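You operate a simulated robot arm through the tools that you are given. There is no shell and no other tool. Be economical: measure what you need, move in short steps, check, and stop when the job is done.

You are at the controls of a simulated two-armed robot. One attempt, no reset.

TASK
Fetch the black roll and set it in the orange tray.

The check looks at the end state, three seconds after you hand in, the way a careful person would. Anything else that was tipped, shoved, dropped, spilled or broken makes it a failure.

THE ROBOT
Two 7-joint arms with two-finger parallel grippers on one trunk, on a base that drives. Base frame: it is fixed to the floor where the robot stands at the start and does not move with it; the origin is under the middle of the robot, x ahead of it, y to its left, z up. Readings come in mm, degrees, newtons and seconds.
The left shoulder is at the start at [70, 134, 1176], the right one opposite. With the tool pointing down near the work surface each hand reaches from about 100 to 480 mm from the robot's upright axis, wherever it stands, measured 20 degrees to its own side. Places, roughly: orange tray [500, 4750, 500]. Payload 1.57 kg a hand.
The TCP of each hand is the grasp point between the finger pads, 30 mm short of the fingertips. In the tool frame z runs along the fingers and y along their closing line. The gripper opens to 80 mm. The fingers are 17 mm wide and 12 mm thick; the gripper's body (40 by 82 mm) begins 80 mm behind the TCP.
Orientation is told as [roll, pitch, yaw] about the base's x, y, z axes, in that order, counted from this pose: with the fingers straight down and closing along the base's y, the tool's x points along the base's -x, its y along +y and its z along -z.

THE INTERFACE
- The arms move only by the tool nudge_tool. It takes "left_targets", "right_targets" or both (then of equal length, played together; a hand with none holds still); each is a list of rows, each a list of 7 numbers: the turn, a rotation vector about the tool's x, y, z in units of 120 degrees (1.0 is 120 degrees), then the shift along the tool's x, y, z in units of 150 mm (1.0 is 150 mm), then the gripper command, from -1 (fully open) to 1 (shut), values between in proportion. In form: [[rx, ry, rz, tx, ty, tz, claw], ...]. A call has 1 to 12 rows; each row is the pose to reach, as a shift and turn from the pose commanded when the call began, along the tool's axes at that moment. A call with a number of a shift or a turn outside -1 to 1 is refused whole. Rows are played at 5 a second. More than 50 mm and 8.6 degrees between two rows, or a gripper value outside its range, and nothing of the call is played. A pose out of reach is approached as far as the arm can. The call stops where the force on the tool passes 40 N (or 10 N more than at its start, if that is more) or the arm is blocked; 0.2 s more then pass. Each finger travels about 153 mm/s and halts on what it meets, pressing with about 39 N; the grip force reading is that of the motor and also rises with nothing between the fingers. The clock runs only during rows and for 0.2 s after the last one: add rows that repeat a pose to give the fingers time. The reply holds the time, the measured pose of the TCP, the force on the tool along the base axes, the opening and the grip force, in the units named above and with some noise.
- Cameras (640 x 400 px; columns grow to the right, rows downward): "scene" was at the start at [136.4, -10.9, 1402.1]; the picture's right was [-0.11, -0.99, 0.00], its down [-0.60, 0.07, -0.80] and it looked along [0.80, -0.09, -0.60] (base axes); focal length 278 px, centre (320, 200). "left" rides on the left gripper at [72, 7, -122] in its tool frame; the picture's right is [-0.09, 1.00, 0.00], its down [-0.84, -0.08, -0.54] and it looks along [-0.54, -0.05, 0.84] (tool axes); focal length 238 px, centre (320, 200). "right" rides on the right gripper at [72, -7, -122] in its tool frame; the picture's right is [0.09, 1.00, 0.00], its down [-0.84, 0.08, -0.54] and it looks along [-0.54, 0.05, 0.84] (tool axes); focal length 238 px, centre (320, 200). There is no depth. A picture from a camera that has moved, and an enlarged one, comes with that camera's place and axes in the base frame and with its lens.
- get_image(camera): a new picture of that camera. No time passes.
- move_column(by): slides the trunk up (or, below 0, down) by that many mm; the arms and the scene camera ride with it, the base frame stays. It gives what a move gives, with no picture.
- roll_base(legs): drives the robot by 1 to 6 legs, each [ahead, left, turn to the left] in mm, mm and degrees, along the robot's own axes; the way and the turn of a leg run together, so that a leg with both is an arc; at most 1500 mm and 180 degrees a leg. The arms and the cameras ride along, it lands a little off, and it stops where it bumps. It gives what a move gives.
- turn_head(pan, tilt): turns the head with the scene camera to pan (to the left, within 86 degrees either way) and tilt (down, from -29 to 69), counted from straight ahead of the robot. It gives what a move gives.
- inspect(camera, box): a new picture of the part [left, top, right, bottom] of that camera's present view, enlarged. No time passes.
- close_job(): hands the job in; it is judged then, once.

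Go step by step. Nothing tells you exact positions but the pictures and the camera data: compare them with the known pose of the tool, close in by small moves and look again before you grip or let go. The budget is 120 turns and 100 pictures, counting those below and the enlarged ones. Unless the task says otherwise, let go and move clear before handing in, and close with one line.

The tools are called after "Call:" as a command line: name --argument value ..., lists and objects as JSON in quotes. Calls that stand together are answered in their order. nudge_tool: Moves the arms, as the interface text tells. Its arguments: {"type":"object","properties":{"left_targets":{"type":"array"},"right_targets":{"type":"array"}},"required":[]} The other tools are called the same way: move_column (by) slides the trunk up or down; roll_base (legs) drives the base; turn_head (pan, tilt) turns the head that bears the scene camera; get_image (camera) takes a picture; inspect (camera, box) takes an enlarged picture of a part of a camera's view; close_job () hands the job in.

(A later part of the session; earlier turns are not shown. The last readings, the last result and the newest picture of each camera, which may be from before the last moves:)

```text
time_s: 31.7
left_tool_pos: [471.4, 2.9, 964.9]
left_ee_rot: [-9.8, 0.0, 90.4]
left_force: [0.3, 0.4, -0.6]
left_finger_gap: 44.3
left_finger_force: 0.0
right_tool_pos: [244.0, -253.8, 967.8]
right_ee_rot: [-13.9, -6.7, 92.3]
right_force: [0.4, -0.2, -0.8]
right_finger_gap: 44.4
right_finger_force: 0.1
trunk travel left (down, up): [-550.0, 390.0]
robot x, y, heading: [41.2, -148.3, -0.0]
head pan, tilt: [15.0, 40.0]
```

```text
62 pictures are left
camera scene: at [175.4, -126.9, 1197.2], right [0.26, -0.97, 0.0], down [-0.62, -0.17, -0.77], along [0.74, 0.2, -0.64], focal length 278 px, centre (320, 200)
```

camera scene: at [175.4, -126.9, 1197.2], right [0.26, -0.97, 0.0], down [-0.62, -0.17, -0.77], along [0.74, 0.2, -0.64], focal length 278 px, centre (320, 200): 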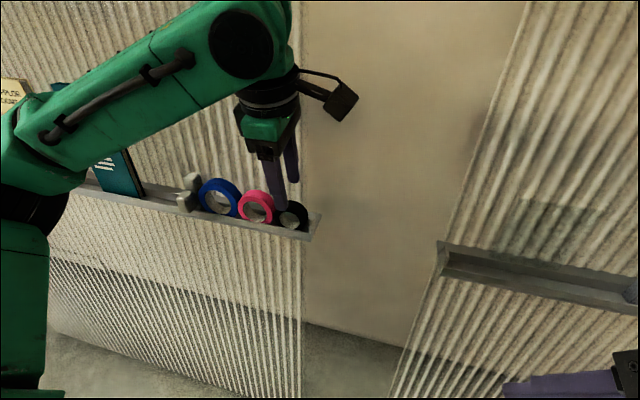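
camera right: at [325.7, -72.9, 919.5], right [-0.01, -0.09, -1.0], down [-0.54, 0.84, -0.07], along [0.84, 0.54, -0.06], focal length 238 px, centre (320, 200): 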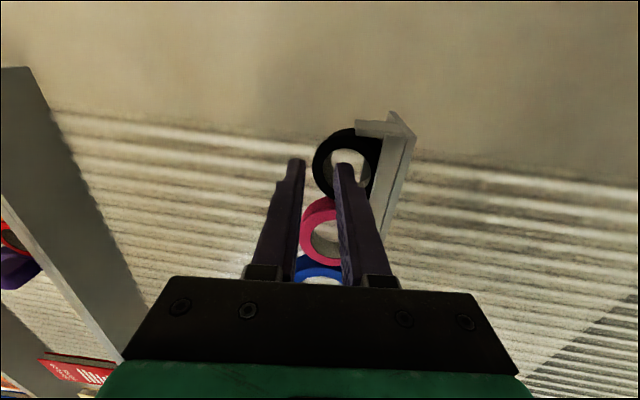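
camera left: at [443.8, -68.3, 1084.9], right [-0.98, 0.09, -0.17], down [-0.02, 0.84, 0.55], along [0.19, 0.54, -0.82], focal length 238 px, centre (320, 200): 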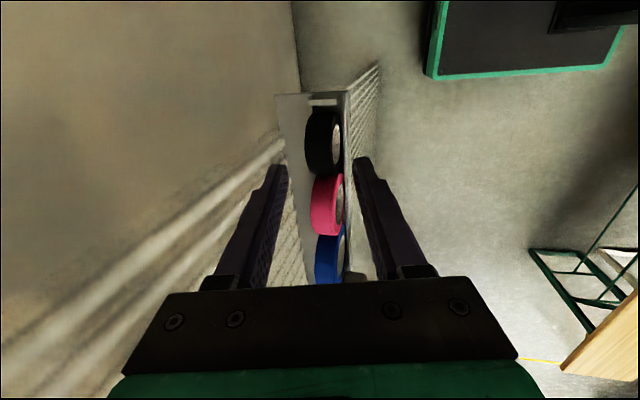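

Call:
inspect --camera "left" --box '[240, 80, 400, 180]'

Call:
inspect --camera "scene" --box '[230, 140, 340, 208]'

```text
4.00 times, centred on (320, 130) of left
camera zoom: at [443.8, -68.3, 1084.9], right [-0.98, 0.09, -0.17], down [-0.02, 0.84, 0.55], along [0.19, 0.54, -0.82], focal length 953 px, centre (320, 480)
```

zoom: 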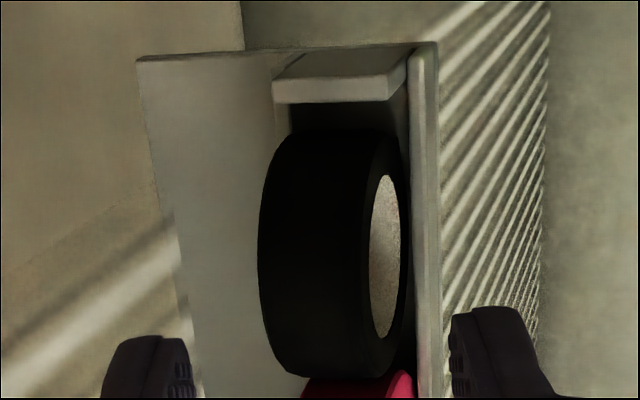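

```text
5.82 times, centred on (285, 174) of scene
camera zoom: at [175.4, -126.9, 1197.2], right [0.26, -0.97, 0.0], down [-0.62, -0.17, -0.77], along [0.74, 0.2, -0.64], focal length 1618 px, centre (524, 351)
```

zoom: 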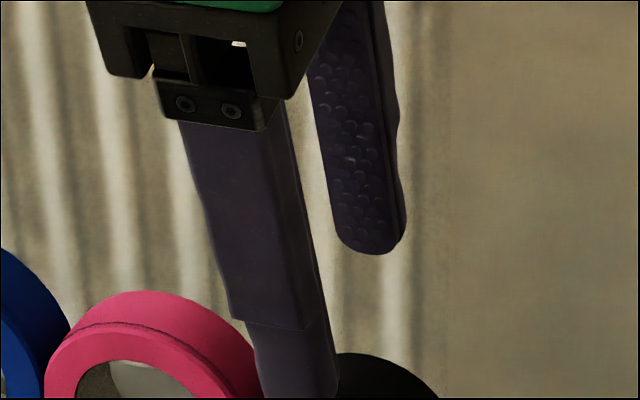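

From above, the roll spans x≈471–492 with the rear flange flat behind it to ≈523. I centre at x≈479, narrow to 38 mm, and descend partway.

Call:
nudge_tool --left_targets '[[0, 0, 0, 0, -0.05, 0.009, 0.05], [0, 0, 0, 0, -0.04, 0.06, 0.05], [0, 0, 0, 0, -0.03, 0.12, 0.05], [0, 0, 0, 0, -0.021, 0.173, 0.05]]'

Call:
inspect --camera "left" --box '[240, 80, 400, 180]'

Call:
inspect --camera "scene" --box '[230, 150, 340, 218]'

```text
time_s: 32.7
left_tool_pos: [478.9, 4.0, 941.2]
left_ee_rot: [-9.8, 0.1, 90.3]
left_force: [0.4, 0.1, -0.4]
left_finger_gap: 37.9
left_finger_force: 0.1
right_tool_pos: [245.1, -251.7, 968.4]
right_ee_rot: [-14.0, -6.8, 92.3]
right_force: [0.1, 0.2, 0.8]
right_finger_gap: 44.1
right_finger_force: 0.0
trunk travel left (down, up): [-550.0, 390.0]
robot x, y, heading: [42.2, -147.3, 0.1]
head pan, tilt: [15.0, 40.0]
```

```text
4.00 times, centred on (320, 130) of left
camera zoom: at [450.8, -67.9, 1060.4], right [-0.98, 0.09, -0.17], down [-0.02, 0.84, 0.55], along [0.19, 0.54, -0.82], focal length 953 px, centre (320, 480)
```

zoom: 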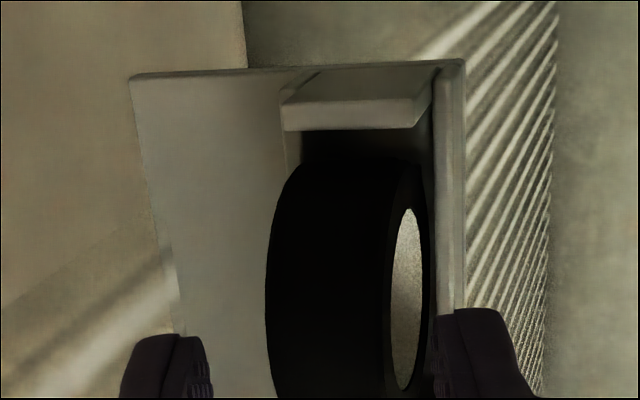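

```text
5.82 times, centred on (285, 184) of scene
camera zoom: at [174.8, -126.6, 1197.3], right [0.26, -0.97, 0.0], down [-0.62, -0.17, -0.77], along [0.74, 0.2, -0.64], focal length 1618 px, centre (524, 293)
```

zoom: 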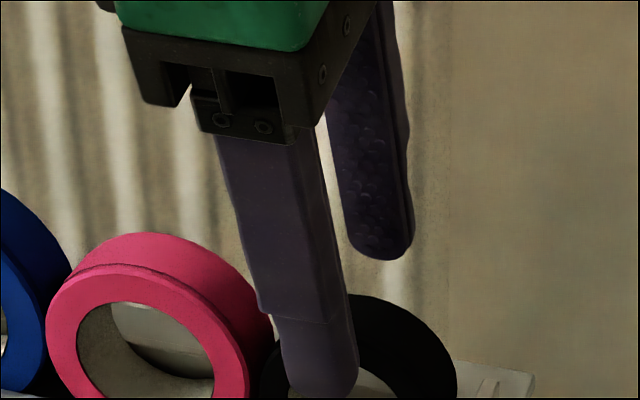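

Fingers straddle the roll; I shift ~2 mm right/back and descend to grip depth (tips ≈887, above the lips).

Call:
nudge_tool --left_targets '[[0, 0, 0, 0.017, 0.012, 0.0, 0.05], [0, 0, 0, 0.017, 0.022, 0.05, 0.05], [0, 0, 0, 0.017, 0.032, 0.1, 0.05], [0, 0, 0, 0.017, 0.041, 0.155, 0.05]]'

Call:
inspect --camera "left" --box '[240, 100, 400, 200]'

Call:
inspect --camera "scene" --box '[230, 170, 340, 238]'

```text
time_s: 33.7
left_tool_pos: [477.0, 1.1, 914.8]
left_ee_rot: [-9.9, -0.1, 90.3]
left_force: [0.6, -0.2, -0.8]
left_finger_gap: 37.9
left_finger_force: 0.0
right_tool_pos: [243.8, -253.6, 968.4]
right_ee_rot: [-14.0, -6.7, 92.4]
right_force: [-0.3, 0.4, -0.1]
right_finger_gap: 44.0
right_finger_force: 0.0
trunk travel left (down, up): [-550.0, 390.0]
robot x, y, heading: [43.7, -148.0, -0.0]
head pan, tilt: [15.0, 40.0]
```

```text
4.00 times, centred on (320, 150) of left
camera zoom: at [449.4, -70.8, 1035.4], right [-0.98, 0.09, -0.17], down [-0.02, 0.84, 0.55], along [0.19, 0.54, -0.82], focal length 953 px, centre (320, 400)
```

zoom: 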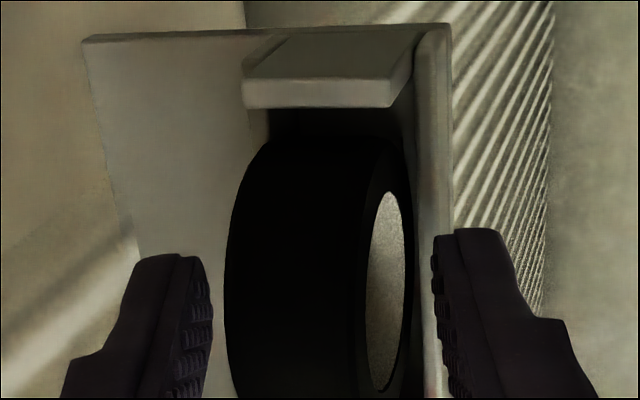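

```text
5.82 times, centred on (285, 204) of scene
camera zoom: at [174.8, -126.6, 1197.3], right [0.26, -0.97, 0.0], down [-0.62, -0.17, -0.77], along [0.74, 0.2, -0.64], focal length 1618 px, centre (524, 177)
```

zoom: 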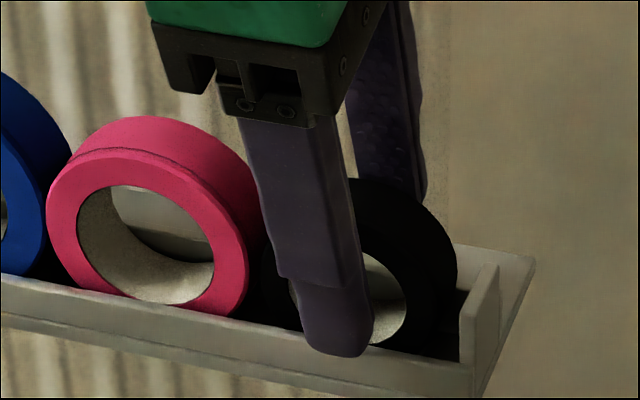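

Good straddle. I raise 2 mm for lip clearance and close.

Call:
nudge_tool --left_targets '[[0, 0, 0, 0, -0.002, -0.015, 0.05], [0, 0, 0, 0, -0.002, -0.015, 0.3], [0, 0, 0, 0, -0.002, -0.015, 0.5], [0, 0, 0, 0, -0.002, -0.015, 1], [0, 0, 0, 0, -0.002, -0.015, 1], [0, 0, 0, 0, -0.002, -0.015, 1]]'

Call:
inspect --camera "left" --box '[240, 100, 400, 200]'

Call:
inspect --camera "scene" --box '[230, 170, 340, 238]'

```text
time_s: 35.1
left_tool_pos: [473.2, 1.0, 917.9]
left_ee_rot: [-9.9, 0.0, 90.4]
left_force: [-19.5, -0.6, -5.2]
left_finger_gap: 21.3
left_finger_force: 34.2
right_tool_pos: [240.2, -252.8, 968.8]
right_ee_rot: [-14.3, -6.8, 92.5]
right_force: [-0.6, 0.0, 0.4]
right_finger_gap: 43.9
right_finger_force: 0.1
trunk travel left (down, up): [-550.0, 390.0]
robot x, y, heading: [43.3, -147.2, 0.3]
head pan, tilt: [15.0, 40.0]
```

```text
4.00 times, centred on (320, 150) of left
camera zoom: at [445.4, -71.0, 1038.3], right [-0.98, 0.09, -0.17], down [-0.02, 0.84, 0.55], along [0.19, 0.54, -0.82], focal length 953 px, centre (320, 400)
```

zoom: 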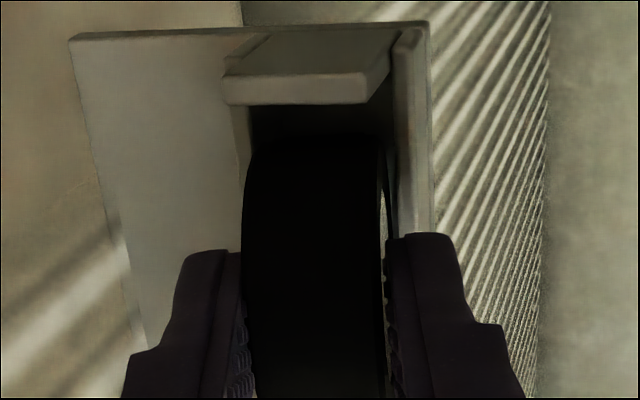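

```text
5.82 times, centred on (285, 204) of scene
camera zoom: at [170.5, -126.5, 1197.7], right [0.26, -0.97, 0.0], down [-0.62, -0.17, -0.77], along [0.74, 0.2, -0.64], focal length 1618 px, centre (524, 177)
```

zoom: 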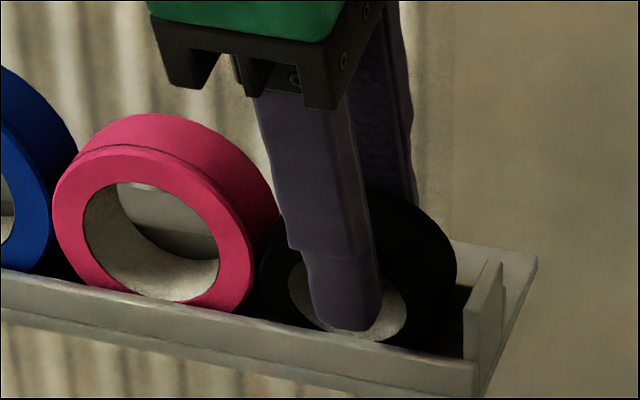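

Gripped (21 mm, 34 N). I lift straight up slowly.

Call:
nudge_tool --left_targets '[[0, 0, 0, 0, -0.006, -0.033, 1], [0, 0, 0, 0, -0.012, -0.066, 1], [0, 0, 0, 0, -0.023, -0.131, 1], [0, 0, 0, 0, -0.046, -0.263, 1], [0, 0, 0, 0, -0.07, -0.394, 1]]'

Call:
inspect --camera "scene" --box '[190, 120, 350, 220]'

Call:
get_image --camera "left"

```text
time_s: 36.3
left_tool_pos: [477.6, 0.9, 977.8]
left_ee_rot: [-9.9, 0.0, 90.4]
left_force: [0.9, 0.4, -0.8]
left_finger_gap: 19.8
left_finger_force: 33.9
right_tool_pos: [243.2, -253.1, 967.8]
right_ee_rot: [-14.0, -6.7, 92.4]
right_force: [-0.4, 0.2, -0.3]
right_finger_gap: 44.0
right_finger_force: 0.0
trunk travel left (down, up): [-550.0, 390.0]
robot x, y, heading: [44.3, -147.2, 0.0]
head pan, tilt: [15.0, 40.0]
```

```text
4.00 times, centred on (270, 170) of scene
camera zoom: at [174.8, -126.9, 1197.3], right [0.26, -0.97, 0.0], down [-0.62, -0.17, -0.77], along [0.74, 0.2, -0.64], focal length 1112 px, centre (520, 320)
```

zoom: 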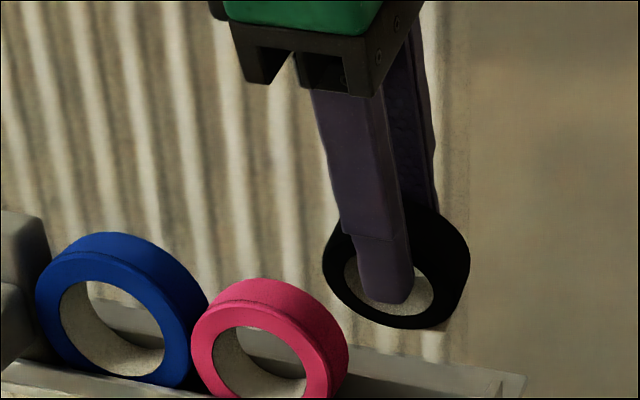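

```text
52 pictures are left
camera left: at [449.1, -71.0, 1097.3], right [-0.98, 0.09, -0.17], down [-0.02, 0.84, 0.55], along [0.19, 0.54, -0.82], focal length 238 px, centre (320, 200)
```

left: 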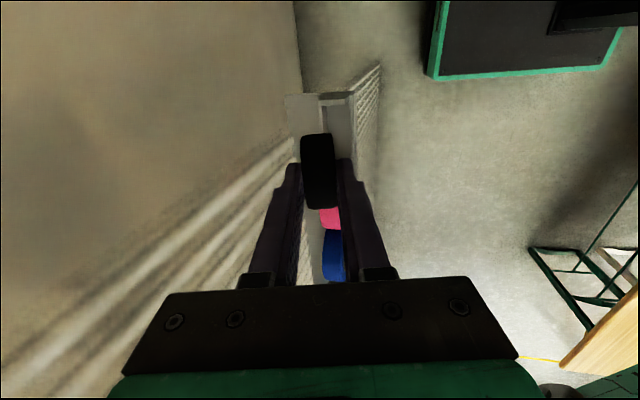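

Roll lifted cleanly. I back the base away and look toward the tray.

Call:
roll_base --legs '[[-250, 0, 0]]'

Call:
turn_head --pan 80 --tilt 20

Call:
get_image --camera "scene"

```text
time_s: 38.1
left_tool_pos: [234.9, 2.5, 977.4]
left_ee_rot: [-9.9, -0.1, 90.4]
left_force: [-0.9, -1.1, -1.1]
left_finger_gap: 19.8
left_finger_force: 33.0
right_tool_pos: [0.8, -253.0, 968.3]
right_ee_rot: [-14.0, -6.7, 92.4]
right_force: [0.8, -0.7, 0.3]
right_finger_gap: 43.8
right_finger_force: 0.0
trunk travel left (down, up): [-550.0, 390.0]
robot x, y, heading: [-202.3, -145.8, 0.0]
head pan, tilt: [15.0, 40.0]
```

```text
time_s: 39.4
left_tool_pos: [234.3, 2.8, 976.4]
left_ee_rot: [-10.0, 0.0, 90.5]
left_force: [-0.1, 0.4, -0.5]
left_finger_gap: 19.7
left_finger_force: 33.3
right_tool_pos: [2.1, -253.3, 968.1]
right_ee_rot: [-14.0, -6.6, 92.5]
right_force: [-0.1, -0.2, 0.3]
right_finger_gap: 44.0
right_finger_force: 0.0
trunk travel left (down, up): [-550.0, 390.0]
robot x, y, heading: [-198.8, -151.1, 0.2]
head pan, tilt: [80.0, 20.0]
```

```text
51 pictures are left
camera scene: at [-133.4, -57.3, 1228.7], right [0.99, -0.17, 0.0], down [-0.06, -0.34, -0.94], along [0.16, 0.93, -0.34], focal length 278 px, centre (320, 200)
```

scene: 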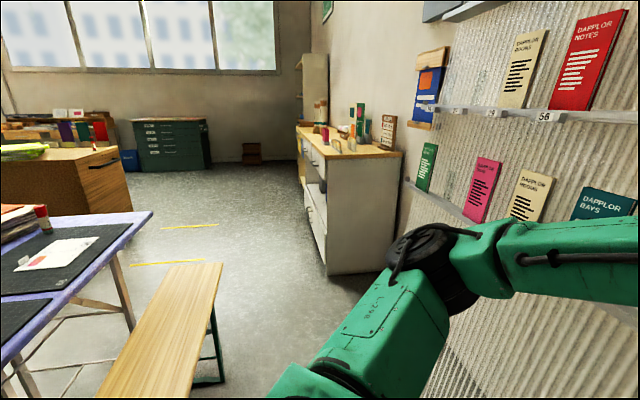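

The cabinet (front face x≈225, from y≈1670) hides the tray beyond it; a bench's edge is at x≈-400 up to y≈1240. I retract the left hand with the roll, then strafe left through the corridor.

Call:
nudge_tool --left_targets '[[0, 0, 0, 0, 0.16, -0.04, 1], [0, 0, 0, 0, 0.32, -0.08, 1], [0, 0, 0, 0, 0.49, -0.12, 1], [0, 0, 0, 0, 0.65, -0.16, 1], [0, 0, 0, 0, 0.81, -0.2, 1], [0, 0, 0, 0, 0.97, -0.24, 1]]'

Call:
roll_base --legs '[[120, 0, 0], [0, 350, 0]]'

Call:
turn_head --pan 86 --tilt 50

Call:
get_image --camera "scene"

Call:
get_image --camera "left"

```text
time_s: 40.8
left_tool_pos: [83.2, 0.4, 988.2]
left_ee_rot: [-9.9, 0.1, 90.4]
left_force: [-1.3, 0.1, -1.5]
left_finger_gap: 19.7
left_finger_force: 33.6
right_tool_pos: [1.4, -252.2, 968.9]
right_ee_rot: [-13.9, -6.7, 92.5]
right_force: [-0.2, 0.4, 0.1]
right_finger_gap: 44.1
right_finger_force: 0.2
trunk travel left (down, up): [-550.0, 390.0]
robot x, y, heading: [-198.0, -148.9, 0.2]
head pan, tilt: [80.0, 20.0]
```

```text
time_s: 43.9
left_tool_pos: [200.7, 348.3, 988.2]
left_ee_rot: [-9.8, 0.0, 90.9]
left_force: [0.0, 0.3, -0.4]
left_finger_gap: 19.5
left_finger_force: 33.5
right_tool_pos: [121.8, 93.3, 968.3]
right_ee_rot: [-14.0, -6.7, 92.9]
right_force: [-0.3, 0.0, -0.7]
right_finger_gap: 44.1
right_finger_force: 0.1
trunk travel left (down, up): [-550.0, 390.0]
robot x, y, heading: [-81.1, 194.9, 0.8]
head pan, tilt: [80.0, 20.0]
```

```text
time_s: 44.9
left_tool_pos: [201.7, 348.3, 987.8]
left_ee_rot: [-9.9, 0.1, 91.0]
left_force: [0.3, 0.1, -1.2]
left_finger_gap: 19.6
left_finger_force: 33.7
right_tool_pos: [121.6, 94.5, 968.0]
right_ee_rot: [-14.0, -6.7, 93.0]
right_force: [0.4, 0.3, 0.2]
right_finger_gap: 44.0
right_finger_force: 0.0
trunk travel left (down, up): [-550.0, 390.0]
robot x, y, heading: [-83.7, 201.2, 1.0]
head pan, tilt: [85.9, 50.0]
```

```text
50 pictures are left
camera scene: at [-26.7, 273.5, 1183.2], right [1.0, -0.06, 0.0], down [-0.05, -0.76, -0.64], along [0.04, 0.64, -0.77], focal length 278 px, centre (320, 200)
```

scene: 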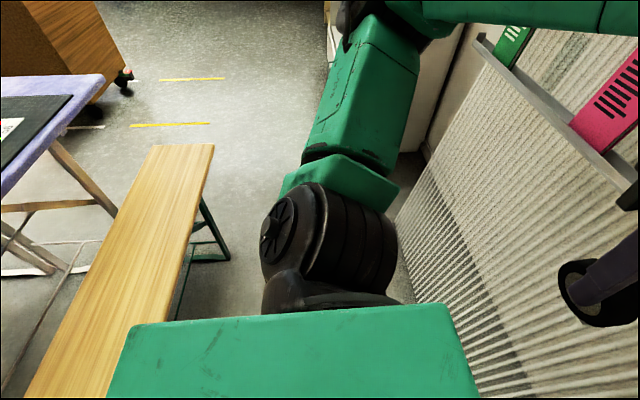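

```text
49 pictures are left
camera left: at [173.8, 275.1, 1108.3], right [-0.98, 0.08, -0.17], down [-0.03, 0.84, 0.55], along [0.19, 0.54, -0.82], focal length 238 px, centre (320, 200)
```

left: 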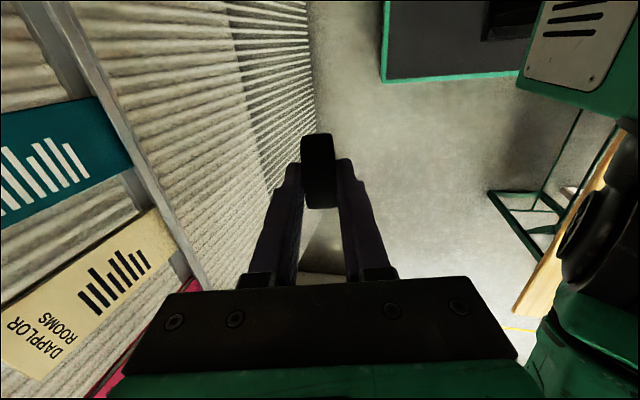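

Clear: about 90 mm to the bench and 60 mm to the cabinet. I correct the heading and strafe left past the bench.

Call:
roll_base --legs '[[0, 0, -1], [0, 800, 0]]'

Call:
get_image --camera "scene"

```text
time_s: 49.4
left_tool_pos: [214.0, 1127.3, 989.0]
left_ee_rot: [-9.9, 0.0, 89.4]
left_force: [-0.8, 0.7, -0.4]
left_finger_gap: 19.6
left_finger_force: 33.6
right_tool_pos: [127.8, 875.3, 968.8]
right_ee_rot: [-14.1, -6.7, 91.3]
right_force: [0.4, 0.1, 0.3]
right_finger_gap: 43.8
right_finger_force: 0.1
trunk travel left (down, up): [-550.0, 390.0]
robot x, y, heading: [-76.0, 983.5, -1.0]
head pan, tilt: [85.9, 50.0]
```

```text
48 pictures are left
camera scene: at [-15.5, 1058.7, 1183.1], right [1.0, -0.09, 0.0], down [-0.07, -0.76, -0.64], along [0.06, 0.64, -0.77], focal length 278 px, centre (320, 200)
```

scene: 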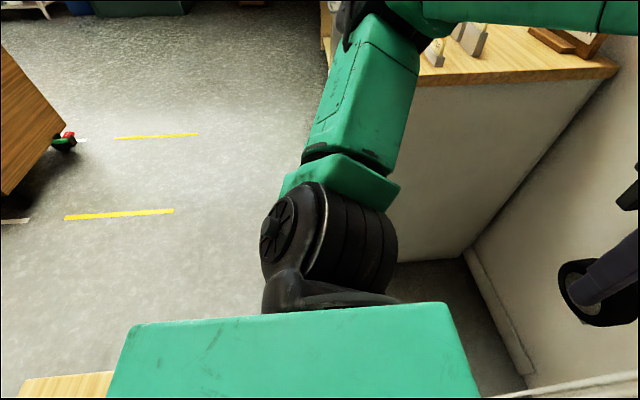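

Call:
roll_base --legs '[[0, 0, 1], [0, 430, 0], [-50, 80, 0], [-150, 60, 0]]'

Call:
turn_head --pan 75 --tilt 20

Call:
get_image --camera "scene"

Call:
get_image --camera "left"

```text
time_s: 54.1
left_tool_pos: [12.4, 1696.8, 988.3]
left_ee_rot: [-9.9, -0.1, 90.6]
left_force: [-0.1, -0.2, 0.5]
left_finger_gap: 19.6
left_finger_force: 33.8
right_tool_pos: [-70.2, 1442.6, 968.3]
right_ee_rot: [-13.9, -6.7, 92.8]
right_force: [-0.3, 0.3, -0.7]
right_finger_gap: 44.0
right_finger_force: 0.2
trunk travel left (down, up): [-550.0, 390.0]
robot x, y, heading: [-269.3, 1546.1, 0.6]
head pan, tilt: [85.9, 50.0]
```

```text
time_s: 55.1
left_tool_pos: [10.6, 1696.4, 988.8]
left_ee_rot: [-9.9, 0.0, 90.7]
left_force: [0.5, -0.6, -0.3]
left_finger_gap: 19.8
left_finger_force: 33.4
right_tool_pos: [-69.7, 1442.7, 967.0]
right_ee_rot: [-14.0, -6.8, 92.7]
right_force: [-0.4, -0.3, 0.6]
right_finger_gap: 44.3
right_finger_force: 0.0
trunk travel left (down, up): [-550.0, 390.0]
robot x, y, heading: [-272.5, 1548.7, 0.3]
head pan, tilt: [75.0, 20.0]
```

```text
47 pictures are left
camera scene: at [-198.1, 1635.9, 1228.7], right [0.97, -0.25, 0.0], down [-0.09, -0.33, -0.94], along [0.24, 0.91, -0.34], focal length 278 px, centre (320, 200)
```

scene: 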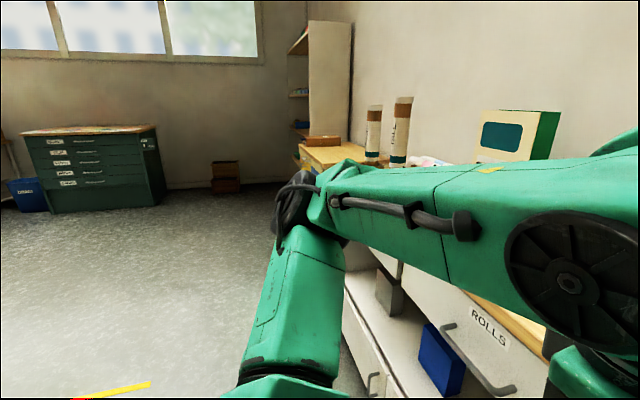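

```text
46 pictures are left
camera left: at [-16.2, 1623.5, 1108.2], right [-0.98, 0.08, -0.17], down [-0.03, 0.84, 0.55], along [0.19, 0.54, -0.82], focal length 238 px, centre (320, 200)
```

left: 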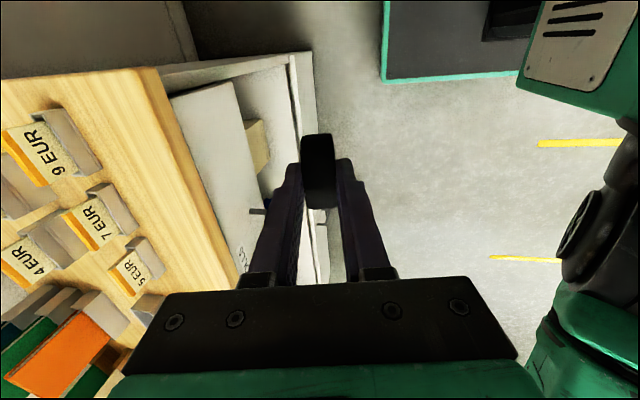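

Floor ahead along y is clear. I drive left two legs and look again.

Call:
roll_base --legs '[[0, 1400, 0], [0, 700, 0]]'

Call:
turn_head --pan 50 --tilt 25

Call:
get_image --camera "scene"

```text
time_s: 65.5
left_tool_pos: [6.7, 3789.0, 988.4]
left_ee_rot: [-9.9, 0.0, 90.4]
left_force: [-0.7, 1.0, -1.0]
left_finger_gap: 19.8
left_finger_force: 33.6
right_tool_pos: [-75.4, 3536.1, 968.7]
right_ee_rot: [-14.1, -6.7, 92.3]
right_force: [-0.2, 0.0, 0.9]
right_finger_gap: 44.2
right_finger_force: 0.1
trunk travel left (down, up): [-550.0, 390.0]
robot x, y, heading: [-278.7, 3642.1, -0.0]
head pan, tilt: [75.0, 20.0]
```

```text
time_s: 66.3
left_tool_pos: [6.4, 3789.4, 988.7]
left_ee_rot: [-9.9, 0.0, 90.4]
left_force: [-0.4, -0.2, 0.2]
left_finger_gap: 20.1
left_finger_force: 34.0
right_tool_pos: [-76.4, 3537.2, 968.8]
right_ee_rot: [-14.0, -6.7, 92.4]
right_force: [0.0, 0.6, 0.2]
right_finger_gap: 44.3
right_finger_force: 0.1
trunk travel left (down, up): [-550.0, 390.0]
robot x, y, heading: [-277.7, 3643.9, 0.0]
head pan, tilt: [50.0, 25.0]
```

```text
45 pictures are left
camera scene: at [-168.4, 3711.6, 1220.7], right [0.77, -0.64, 0.0], down [-0.27, -0.32, -0.91], along [0.58, 0.7, -0.42], focal length 278 px, centre (320, 200)
```

scene: 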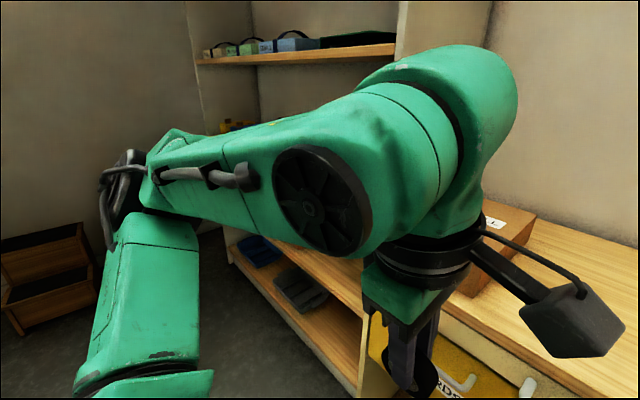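

A shelf unit comes up ahead-left with trays on low shelves. I move further left to face it.

Call:
roll_base --legs '[[0, 900, 0]]'

Call:
turn_head --pan -3 --tilt 40

Call:
get_image --camera "scene"

Call:
get_image --camera "left"

```text
time_s: 71.1
left_tool_pos: [8.3, 4684.5, 990.0]
left_ee_rot: [-9.9, 0.1, 90.0]
left_force: [-0.3, 0.3, -0.3]
left_finger_gap: 19.7
left_finger_force: 33.5
right_tool_pos: [-75.8, 4430.7, 969.1]
right_ee_rot: [-14.0, -6.7, 92.0]
right_force: [-0.7, -0.4, 0.6]
right_finger_gap: 44.0
right_finger_force: 0.1
trunk travel left (down, up): [-550.0, 390.0]
robot x, y, heading: [-276.8, 4538.3, -0.0]
head pan, tilt: [50.0, 25.0]
```

```text
time_s: 72.3
left_tool_pos: [7.8, 4683.5, 988.2]
left_ee_rot: [-9.9, 0.1, 90.1]
left_force: [0.7, -0.8, 0.0]
left_finger_gap: 19.7
left_finger_force: 33.3
right_tool_pos: [-75.5, 4430.3, 968.1]
right_ee_rot: [-14.1, -6.8, 92.1]
right_force: [0.5, -0.3, 0.0]
right_finger_gap: 44.1
right_finger_force: 0.0
trunk travel left (down, up): [-550.0, 390.0]
robot x, y, heading: [-275.6, 4537.5, -0.3]
head pan, tilt: [-3.0, 40.0]
```

```text
44 pictures are left
camera scene: at [-140.1, 4536.7, 1199.4], right [0.01, -1.0, 0.0], down [-0.62, -0.01, -0.78], along [0.78, 0.01, -0.62], focal length 278 px, centre (320, 200)
```

scene: 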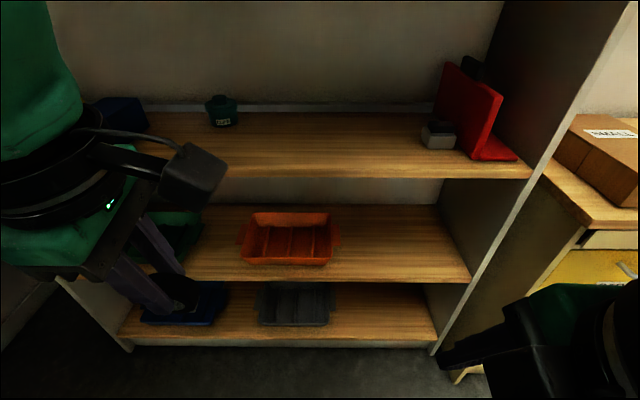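

```text
43 pictures are left
camera left: at [-19.8, 4611.2, 1108.2], right [-0.98, 0.09, -0.17], down [-0.02, 0.84, 0.55], along [0.19, 0.54, -0.82], focal length 238 px, centre (320, 200)
```

left: 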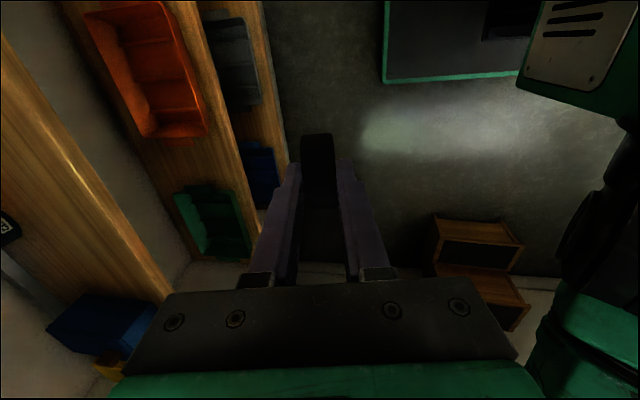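

The orange tray is on the middle shelf at ≈[515, 4655, 500], with the upper shelf at z≈860 above it, so I need an inclined approach. I zoom on the tray and pitch the left hand up to about 60° in free space.

Call:
inspect --camera "scene" --box '[210, 190, 370, 290]'

Call:
nudge_tool --left_targets '[[0.06, 0, 0, 0, -0.094, 0.017, 1], [0.12, 0, 0, 0, -0.188, 0.033, 1], [0.18, 0, 0, 0, -0.28, 0.05, 1], [0.24, 0, 0, 0, -0.375, 0.066, 1], [0.3, 0, 0, 0, -0.47, 0.083, 1], [0.36, 0, 0, 0, -0.56, 0.1, 1], [0.417, 0, 0, 0, -0.657, 0.116, 1]]'

Call:
get_image --camera "scene"

```text
4.00 times, centred on (290, 240) of scene
camera zoom: at [-140.1, 4536.7, 1199.4], right [0.01, -1.0, 0.0], down [-0.62, -0.01, -0.78], along [0.78, 0.01, -0.62], focal length 1112 px, centre (440, 40)
```

zoom: 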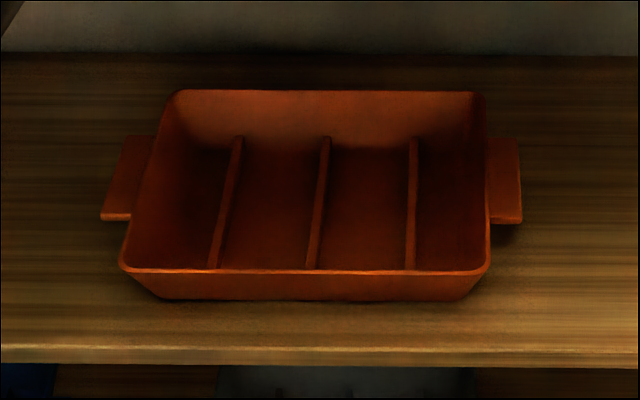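

```text
time_s: 73.9
left_tool_pos: [149.3, 4669.4, 1050.5]
left_ee_rot: [-54.7, -0.5, 89.4]
left_force: [0.5, -1.4, -0.5]
left_finger_gap: 19.7
left_finger_force: 33.8
left hand out of reach, approached as far as the arm can: row 2, 3, 4, 5, 6, 7
right_tool_pos: [-75.5, 4430.4, 967.9]
right_ee_rot: [-13.8, -6.7, 91.9]
right_force: [0.3, 0.6, -0.9]
right_finger_gap: 44.4
right_finger_force: 0.0
trunk travel left (down, up): [-550.0, 390.0]
robot x, y, heading: [-277.3, 4536.5, -0.4]
head pan, tilt: [-3.0, 40.0]
```

```text
41 pictures are left
camera scene: at [-139.3, 4535.8, 1199.7], right [0.01, -1.0, 0.0], down [-0.62, 0.0, -0.78], along [0.78, 0.01, -0.62], focal length 278 px, centre (320, 200)
```

scene: 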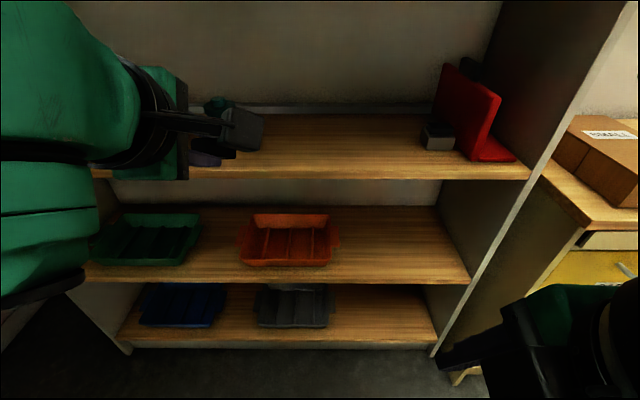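

The left hand reached 55° pitch, good enough. The tray: rim z≈535, x 418–620, compartments about 77 mm wide at y≈4684 and 4607. Before lowering the trunk I check the arms for clearance.

Call:
turn_head --pan 60 --tilt 60

Call:
get_image --camera "scene"

Call:
turn_head --pan -60 --tilt 60

Call:
get_image --camera "scene"

Call:
get_image --camera "left"

Call:
get_image --camera "right"

```text
time_s: 75.2
left_tool_pos: [148.2, 4670.3, 1050.9]
left_ee_rot: [-54.9, -0.4, 89.4]
left_force: [0.2, 0.0, -0.1]
left_finger_gap: 19.6
left_finger_force: 33.2
right_tool_pos: [-75.8, 4430.0, 967.4]
right_ee_rot: [-14.0, -6.8, 92.0]
right_force: [0.5, -0.6, -0.4]
right_finger_gap: 44.3
right_finger_force: 0.0
trunk travel left (down, up): [-550.0, 390.0]
robot x, y, heading: [-273.9, 4534.2, -0.5]
head pan, tilt: [60.0, 60.0]
```

```text
40 pictures are left
camera scene: at [-192.3, 4593.3, 1170.6], right [0.86, -0.5, 0.0], down [-0.44, -0.75, -0.5], along [0.25, 0.43, -0.87], focal length 278 px, centre (320, 200)
```

scene: 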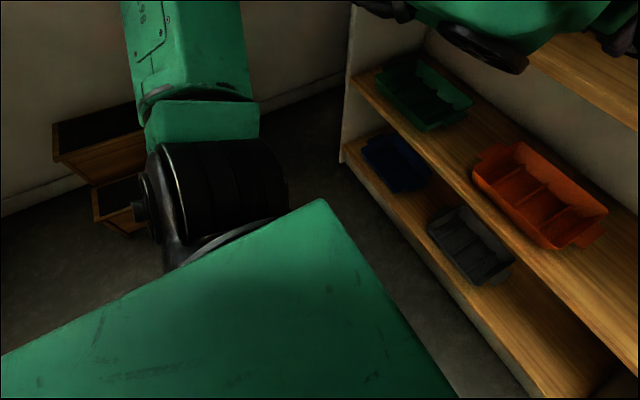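

```text
time_s: 77.2
left_tool_pos: [147.9, 4671.0, 1051.5]
left_ee_rot: [-54.8, -0.4, 89.4]
left_force: [1.4, 0.1, -1.1]
left_finger_gap: 19.5
left_finger_force: 33.5
right_tool_pos: [-76.1, 4431.2, 969.7]
right_ee_rot: [-13.9, -6.9, 92.1]
right_force: [-1.0, 0.1, 0.3]
right_finger_gap: 44.2
right_finger_force: 0.1
trunk travel left (down, up): [-550.0, 390.0]
robot x, y, heading: [-276.7, 4538.1, -0.5]
head pan, tilt: [-60.0, 60.0]
```

```text
39 pictures are left
camera scene: at [-158.9, 4540.2, 1171.3], right [0.07, -1.0, 0.0], down [-0.86, -0.06, -0.51], along [0.51, 0.03, -0.86], focal length 278 px, centre (320, 200)
```

scene: 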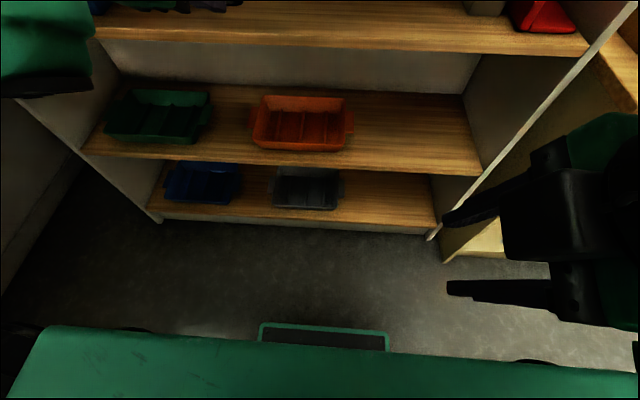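

```text
38 pictures are left
camera left: at [42.8, 4598.7, 1115.4], right [-0.57, 0.1, -0.81], down [-0.39, 0.84, 0.38], along [0.72, 0.54, -0.44], focal length 238 px, centre (320, 200)
```

left: 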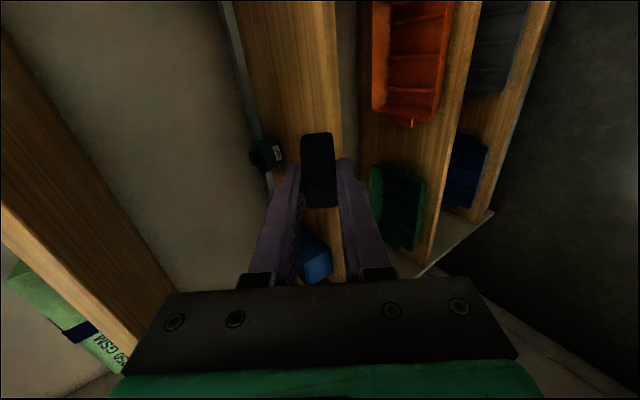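

```text
37 pictures are left
camera right: at [-95.0, 4343.4, 1080.9], right [-0.96, -0.1, -0.25], down [-0.23, 0.76, 0.6], along [0.13, 0.64, -0.76], focal length 238 px, centre (320, 200)
```

right: 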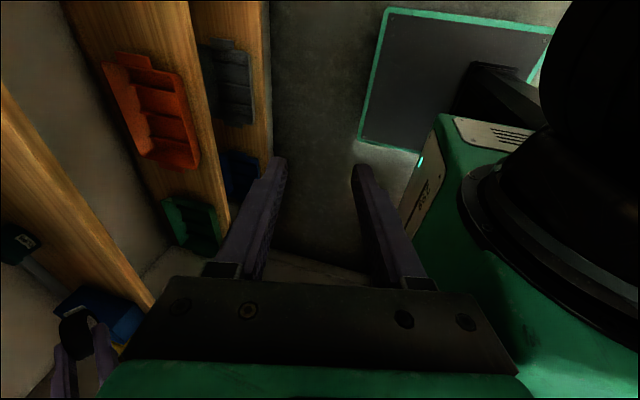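

Surroundings are clear below both arms. I lower the trunk 300 mm and check.

Call:
move_column --by -300

Call:
turn_head --pan 10 --tilt 45

Call:
get_image --camera "scene"

Call:
get_image --camera "right"

```text
time_s: 80.2
left_tool_pos: [148.0, 4671.1, 751.2]
left_ee_rot: [-54.8, -0.4, 89.5]
left_force: [-0.3, -0.3, -0.5]
left_finger_gap: 19.8
left_finger_force: 33.4
right_tool_pos: [-76.7, 4430.9, 670.9]
right_ee_rot: [-13.9, -6.9, 92.2]
right_force: [0.0, 0.4, -0.1]
right_finger_gap: 44.0
right_finger_force: 0.1
trunk travel left (down, up): [-250.0, 690.0]
robot x, y, heading: [-275.2, 4537.0, -0.1]
head pan, tilt: [-60.0, 60.0]
```

```text
time_s: 81.6
left_tool_pos: [148.0, 4670.5, 750.1]
left_ee_rot: [-54.7, -0.5, 89.5]
left_force: [0.9, -0.5, -0.8]
left_finger_gap: 19.8
left_finger_force: 33.7
right_tool_pos: [-74.4, 4431.0, 668.7]
right_ee_rot: [-14.2, -6.5, 92.1]
right_force: [-0.4, 0.7, -0.8]
right_finger_gap: 44.1
right_finger_force: 0.2
trunk travel left (down, up): [-250.0, 690.0]
robot x, y, heading: [-275.9, 4534.4, -0.2]
head pan, tilt: [10.0, 45.0]
```

```text
36 pictures are left
camera scene: at [-145.9, 4549.3, 890.0], right [0.17, -0.99, 0.0], down [-0.7, -0.12, -0.71], along [0.7, 0.12, -0.71], focal length 278 px, centre (320, 200)
```

scene: 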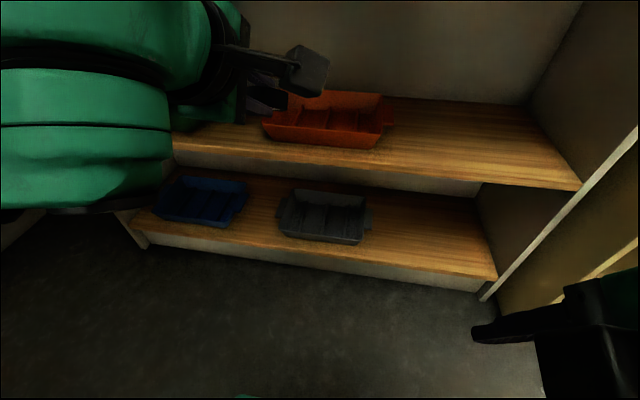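

```text
35 pictures are left
camera right: at [-94.7, 4344.2, 780.1], right [-0.96, -0.1, -0.25], down [-0.24, 0.77, 0.6], along [0.13, 0.64, -0.76], focal length 238 px, centre (320, 200)
```

right: 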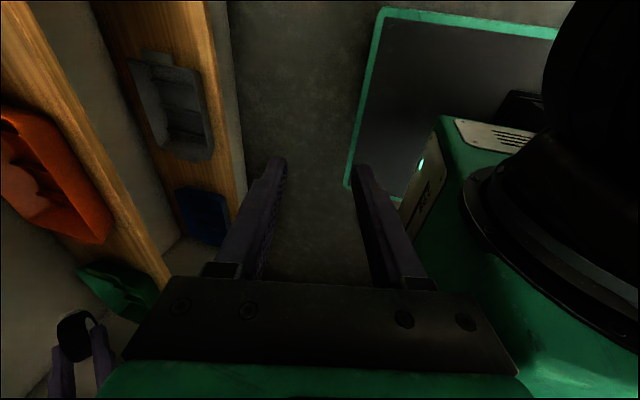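

Lower another 150 mm (roll then ~25 mm above the rim level), then drive forward 240 mm and shift 13 mm left.

Call:
move_column --by -150

Call:
roll_base --legs '[[220, 13, 0]]'

Call:
get_image --camera "scene"

Call:
get_image --camera "left"

Call:
get_image --camera "right"

```text
time_s: 83.4
left_tool_pos: [147.5, 4670.1, 600.8]
left_ee_rot: [-54.8, -0.4, 89.4]
left_force: [-0.3, -1.2, -1.0]
left_finger_gap: 19.7
left_finger_force: 34.5
right_tool_pos: [-75.4, 4430.8, 518.0]
right_ee_rot: [-13.9, -6.7, 91.9]
right_force: [0.2, -0.1, 0.0]
right_finger_gap: 44.0
right_finger_force: 0.1
trunk travel left (down, up): [-100.0, 840.0]
robot x, y, heading: [-275.7, 4536.6, -0.3]
head pan, tilt: [10.0, 45.0]
```

```text
time_s: 85.1
left_tool_pos: [366.2, 4679.1, 600.3]
left_ee_rot: [-54.6, -0.3, 89.1]
left_force: [-0.2, 0.0, -0.7]
left_finger_gap: 19.7
left_finger_force: 33.4
right_tool_pos: [141.8, 4441.1, 519.2]
right_ee_rot: [-14.0, -6.7, 91.7]
right_force: [-0.2, 0.8, 0.2]
right_finger_gap: 44.0
right_finger_force: 0.1
trunk travel left (down, up): [-100.0, 840.0]
robot x, y, heading: [-56.5, 4548.0, -0.9]
head pan, tilt: [10.0, 45.0]
```

```text
34 pictures are left
camera scene: at [71.9, 4560.1, 740.0], right [0.16, -0.99, 0.0], down [-0.7, -0.12, -0.71], along [0.7, 0.12, -0.71], focal length 278 px, centre (320, 200)
```

scene: 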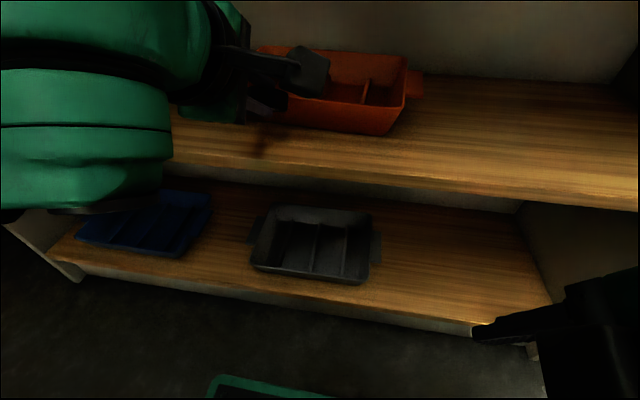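

```text
33 pictures are left
camera left: at [260.9, 4608.3, 665.3], right [-0.57, 0.11, -0.81], down [-0.39, 0.84, 0.38], along [0.72, 0.53, -0.44], focal length 238 px, centre (320, 200)
```

left: 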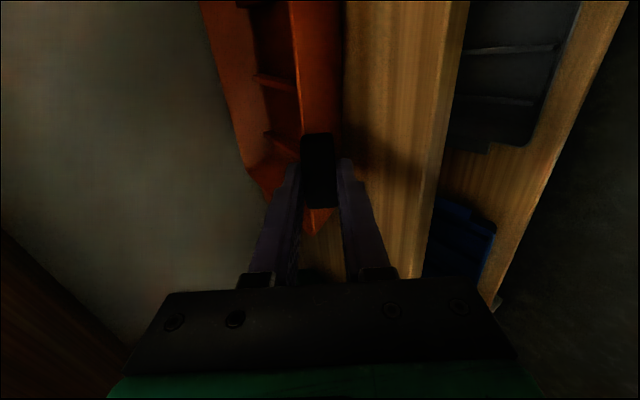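

```text
32 pictures are left
camera right: at [122.2, 4354.3, 630.3], right [-0.96, -0.09, -0.25], down [-0.23, 0.77, 0.6], along [0.14, 0.64, -0.76], focal length 238 px, centre (320, 200)
```

right: 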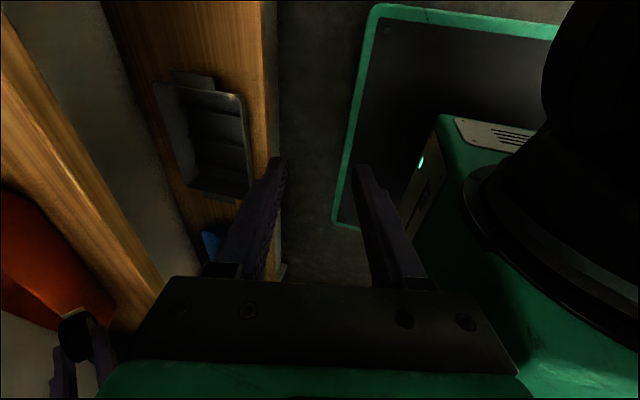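

I need the shelf height more precisely before entering; I zoom into the views.

Call:
inspect --camera "scene" --box '[200, 30, 440, 180]'

Call:
inspect --camera "left" --box '[200, 0, 440, 150]'

Call:
inspect --camera "right" --box '[0, 180, 240, 330]'

```text
2.67 times, centred on (320, 105) of scene
camera zoom: at [71.9, 4560.1, 740.0], right [0.16, -0.99, 0.0], down [-0.7, -0.12, -0.71], along [0.7, 0.12, -0.71], focal length 742 px, centre (320, 453)
```

zoom: 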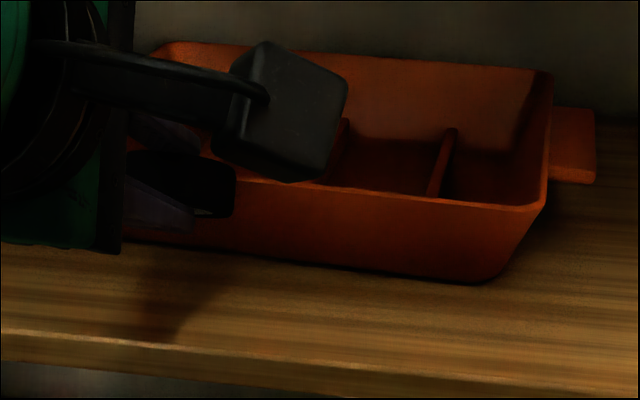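

```text
2.67 times, centred on (320, 75) of left
camera zoom: at [260.9, 4608.3, 665.3], right [-0.57, 0.11, -0.81], down [-0.39, 0.84, 0.38], along [0.72, 0.53, -0.44], focal length 636 px, centre (320, 533)
```

zoom: 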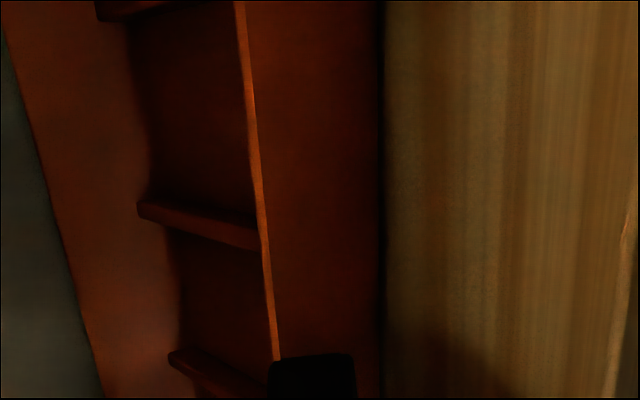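

```text
2.67 times, centred on (120, 255) of right
camera zoom: at [122.2, 4354.3, 630.3], right [-0.96, -0.09, -0.25], down [-0.23, 0.77, 0.6], along [0.14, 0.64, -0.76], focal length 636 px, centre (853, 53)
```

zoom: 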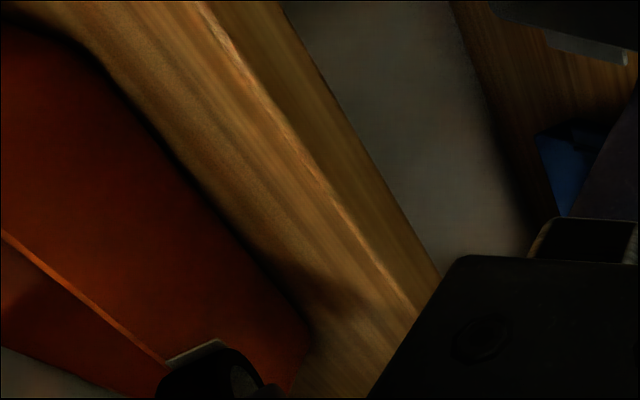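

Triangulation gives shelf top z≈522, tray front ≈x 432, rim z≈567, and a compartment centred at y≈4672. I raise 45 mm to clear the rim, then drive in 100 mm with heading and lateral corrections.

Call:
move_column --by 45

Call:
roll_base --legs '[[0, -12, 0.9], [100, 0, 0]]'

Call:
get_image --camera "scene"

Call:
get_image --camera "left"

Call:
get_image --camera "right"

```text
time_s: 85.9
left_tool_pos: [367.5, 4679.4, 644.9]
left_ee_rot: [-54.7, -0.4, 89.1]
left_force: [-0.5, 0.7, -0.1]
left_finger_gap: 19.9
left_finger_force: 33.3
right_tool_pos: [140.3, 4441.1, 562.8]
right_ee_rot: [-14.0, -6.7, 91.7]
right_force: [-0.2, 0.5, 0.0]
right_finger_gap: 43.9
right_finger_force: 0.1
trunk travel left (down, up): [-145.0, 795.0]
robot x, y, heading: [-56.4, 4550.8, -0.8]
head pan, tilt: [10.0, 45.0]
```

```text
time_s: 87.4
left_tool_pos: [464.2, 4674.7, 645.0]
left_ee_rot: [-54.8, -0.4, 89.9]
left_force: [0.0, -0.3, 0.0]
left_finger_gap: 19.7
left_finger_force: 33.5
right_tool_pos: [243.0, 4433.0, 563.7]
right_ee_rot: [-14.0, -6.7, 92.4]
right_force: [-0.3, 1.0, -0.2]
right_finger_gap: 44.0
right_finger_force: 0.1
trunk travel left (down, up): [-145.0, 795.0]
robot x, y, heading: [39.0, 4539.9, 0.1]
head pan, tilt: [10.0, 45.0]
```

```text
28 pictures are left
camera scene: at [171.3, 4550.4, 785.0], right [0.18, -0.98, 0.0], down [-0.7, -0.13, -0.71], along [0.7, 0.13, -0.71], focal length 278 px, centre (320, 200)
```

scene: 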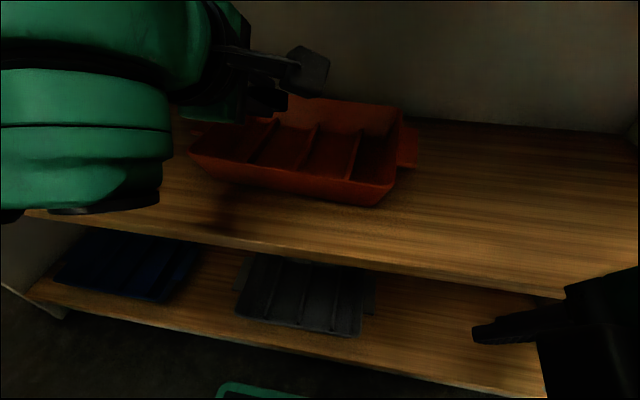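

```text
27 pictures are left
camera left: at [359.6, 4601.2, 710.2], right [-0.57, 0.1, -0.81], down [-0.4, 0.83, 0.38], along [0.72, 0.54, -0.44], focal length 238 px, centre (320, 200)
```

left: 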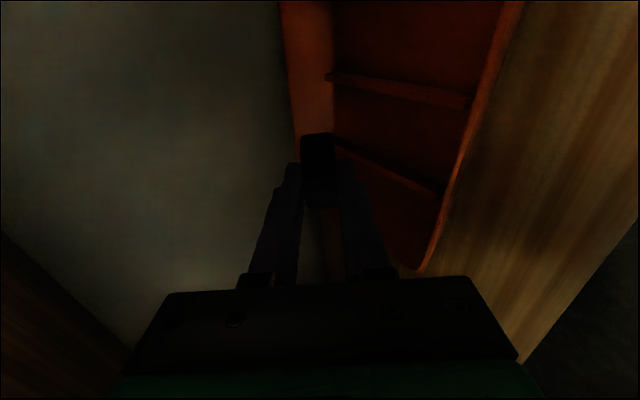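

```text
26 pictures are left
camera right: at [224.5, 4345.3, 675.3], right [-0.96, -0.11, -0.25], down [-0.24, 0.76, 0.6], along [0.13, 0.64, -0.76], focal length 238 px, centre (320, 200)
```

right: 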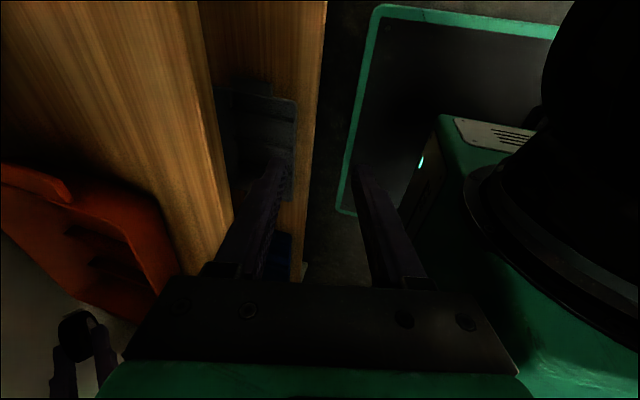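

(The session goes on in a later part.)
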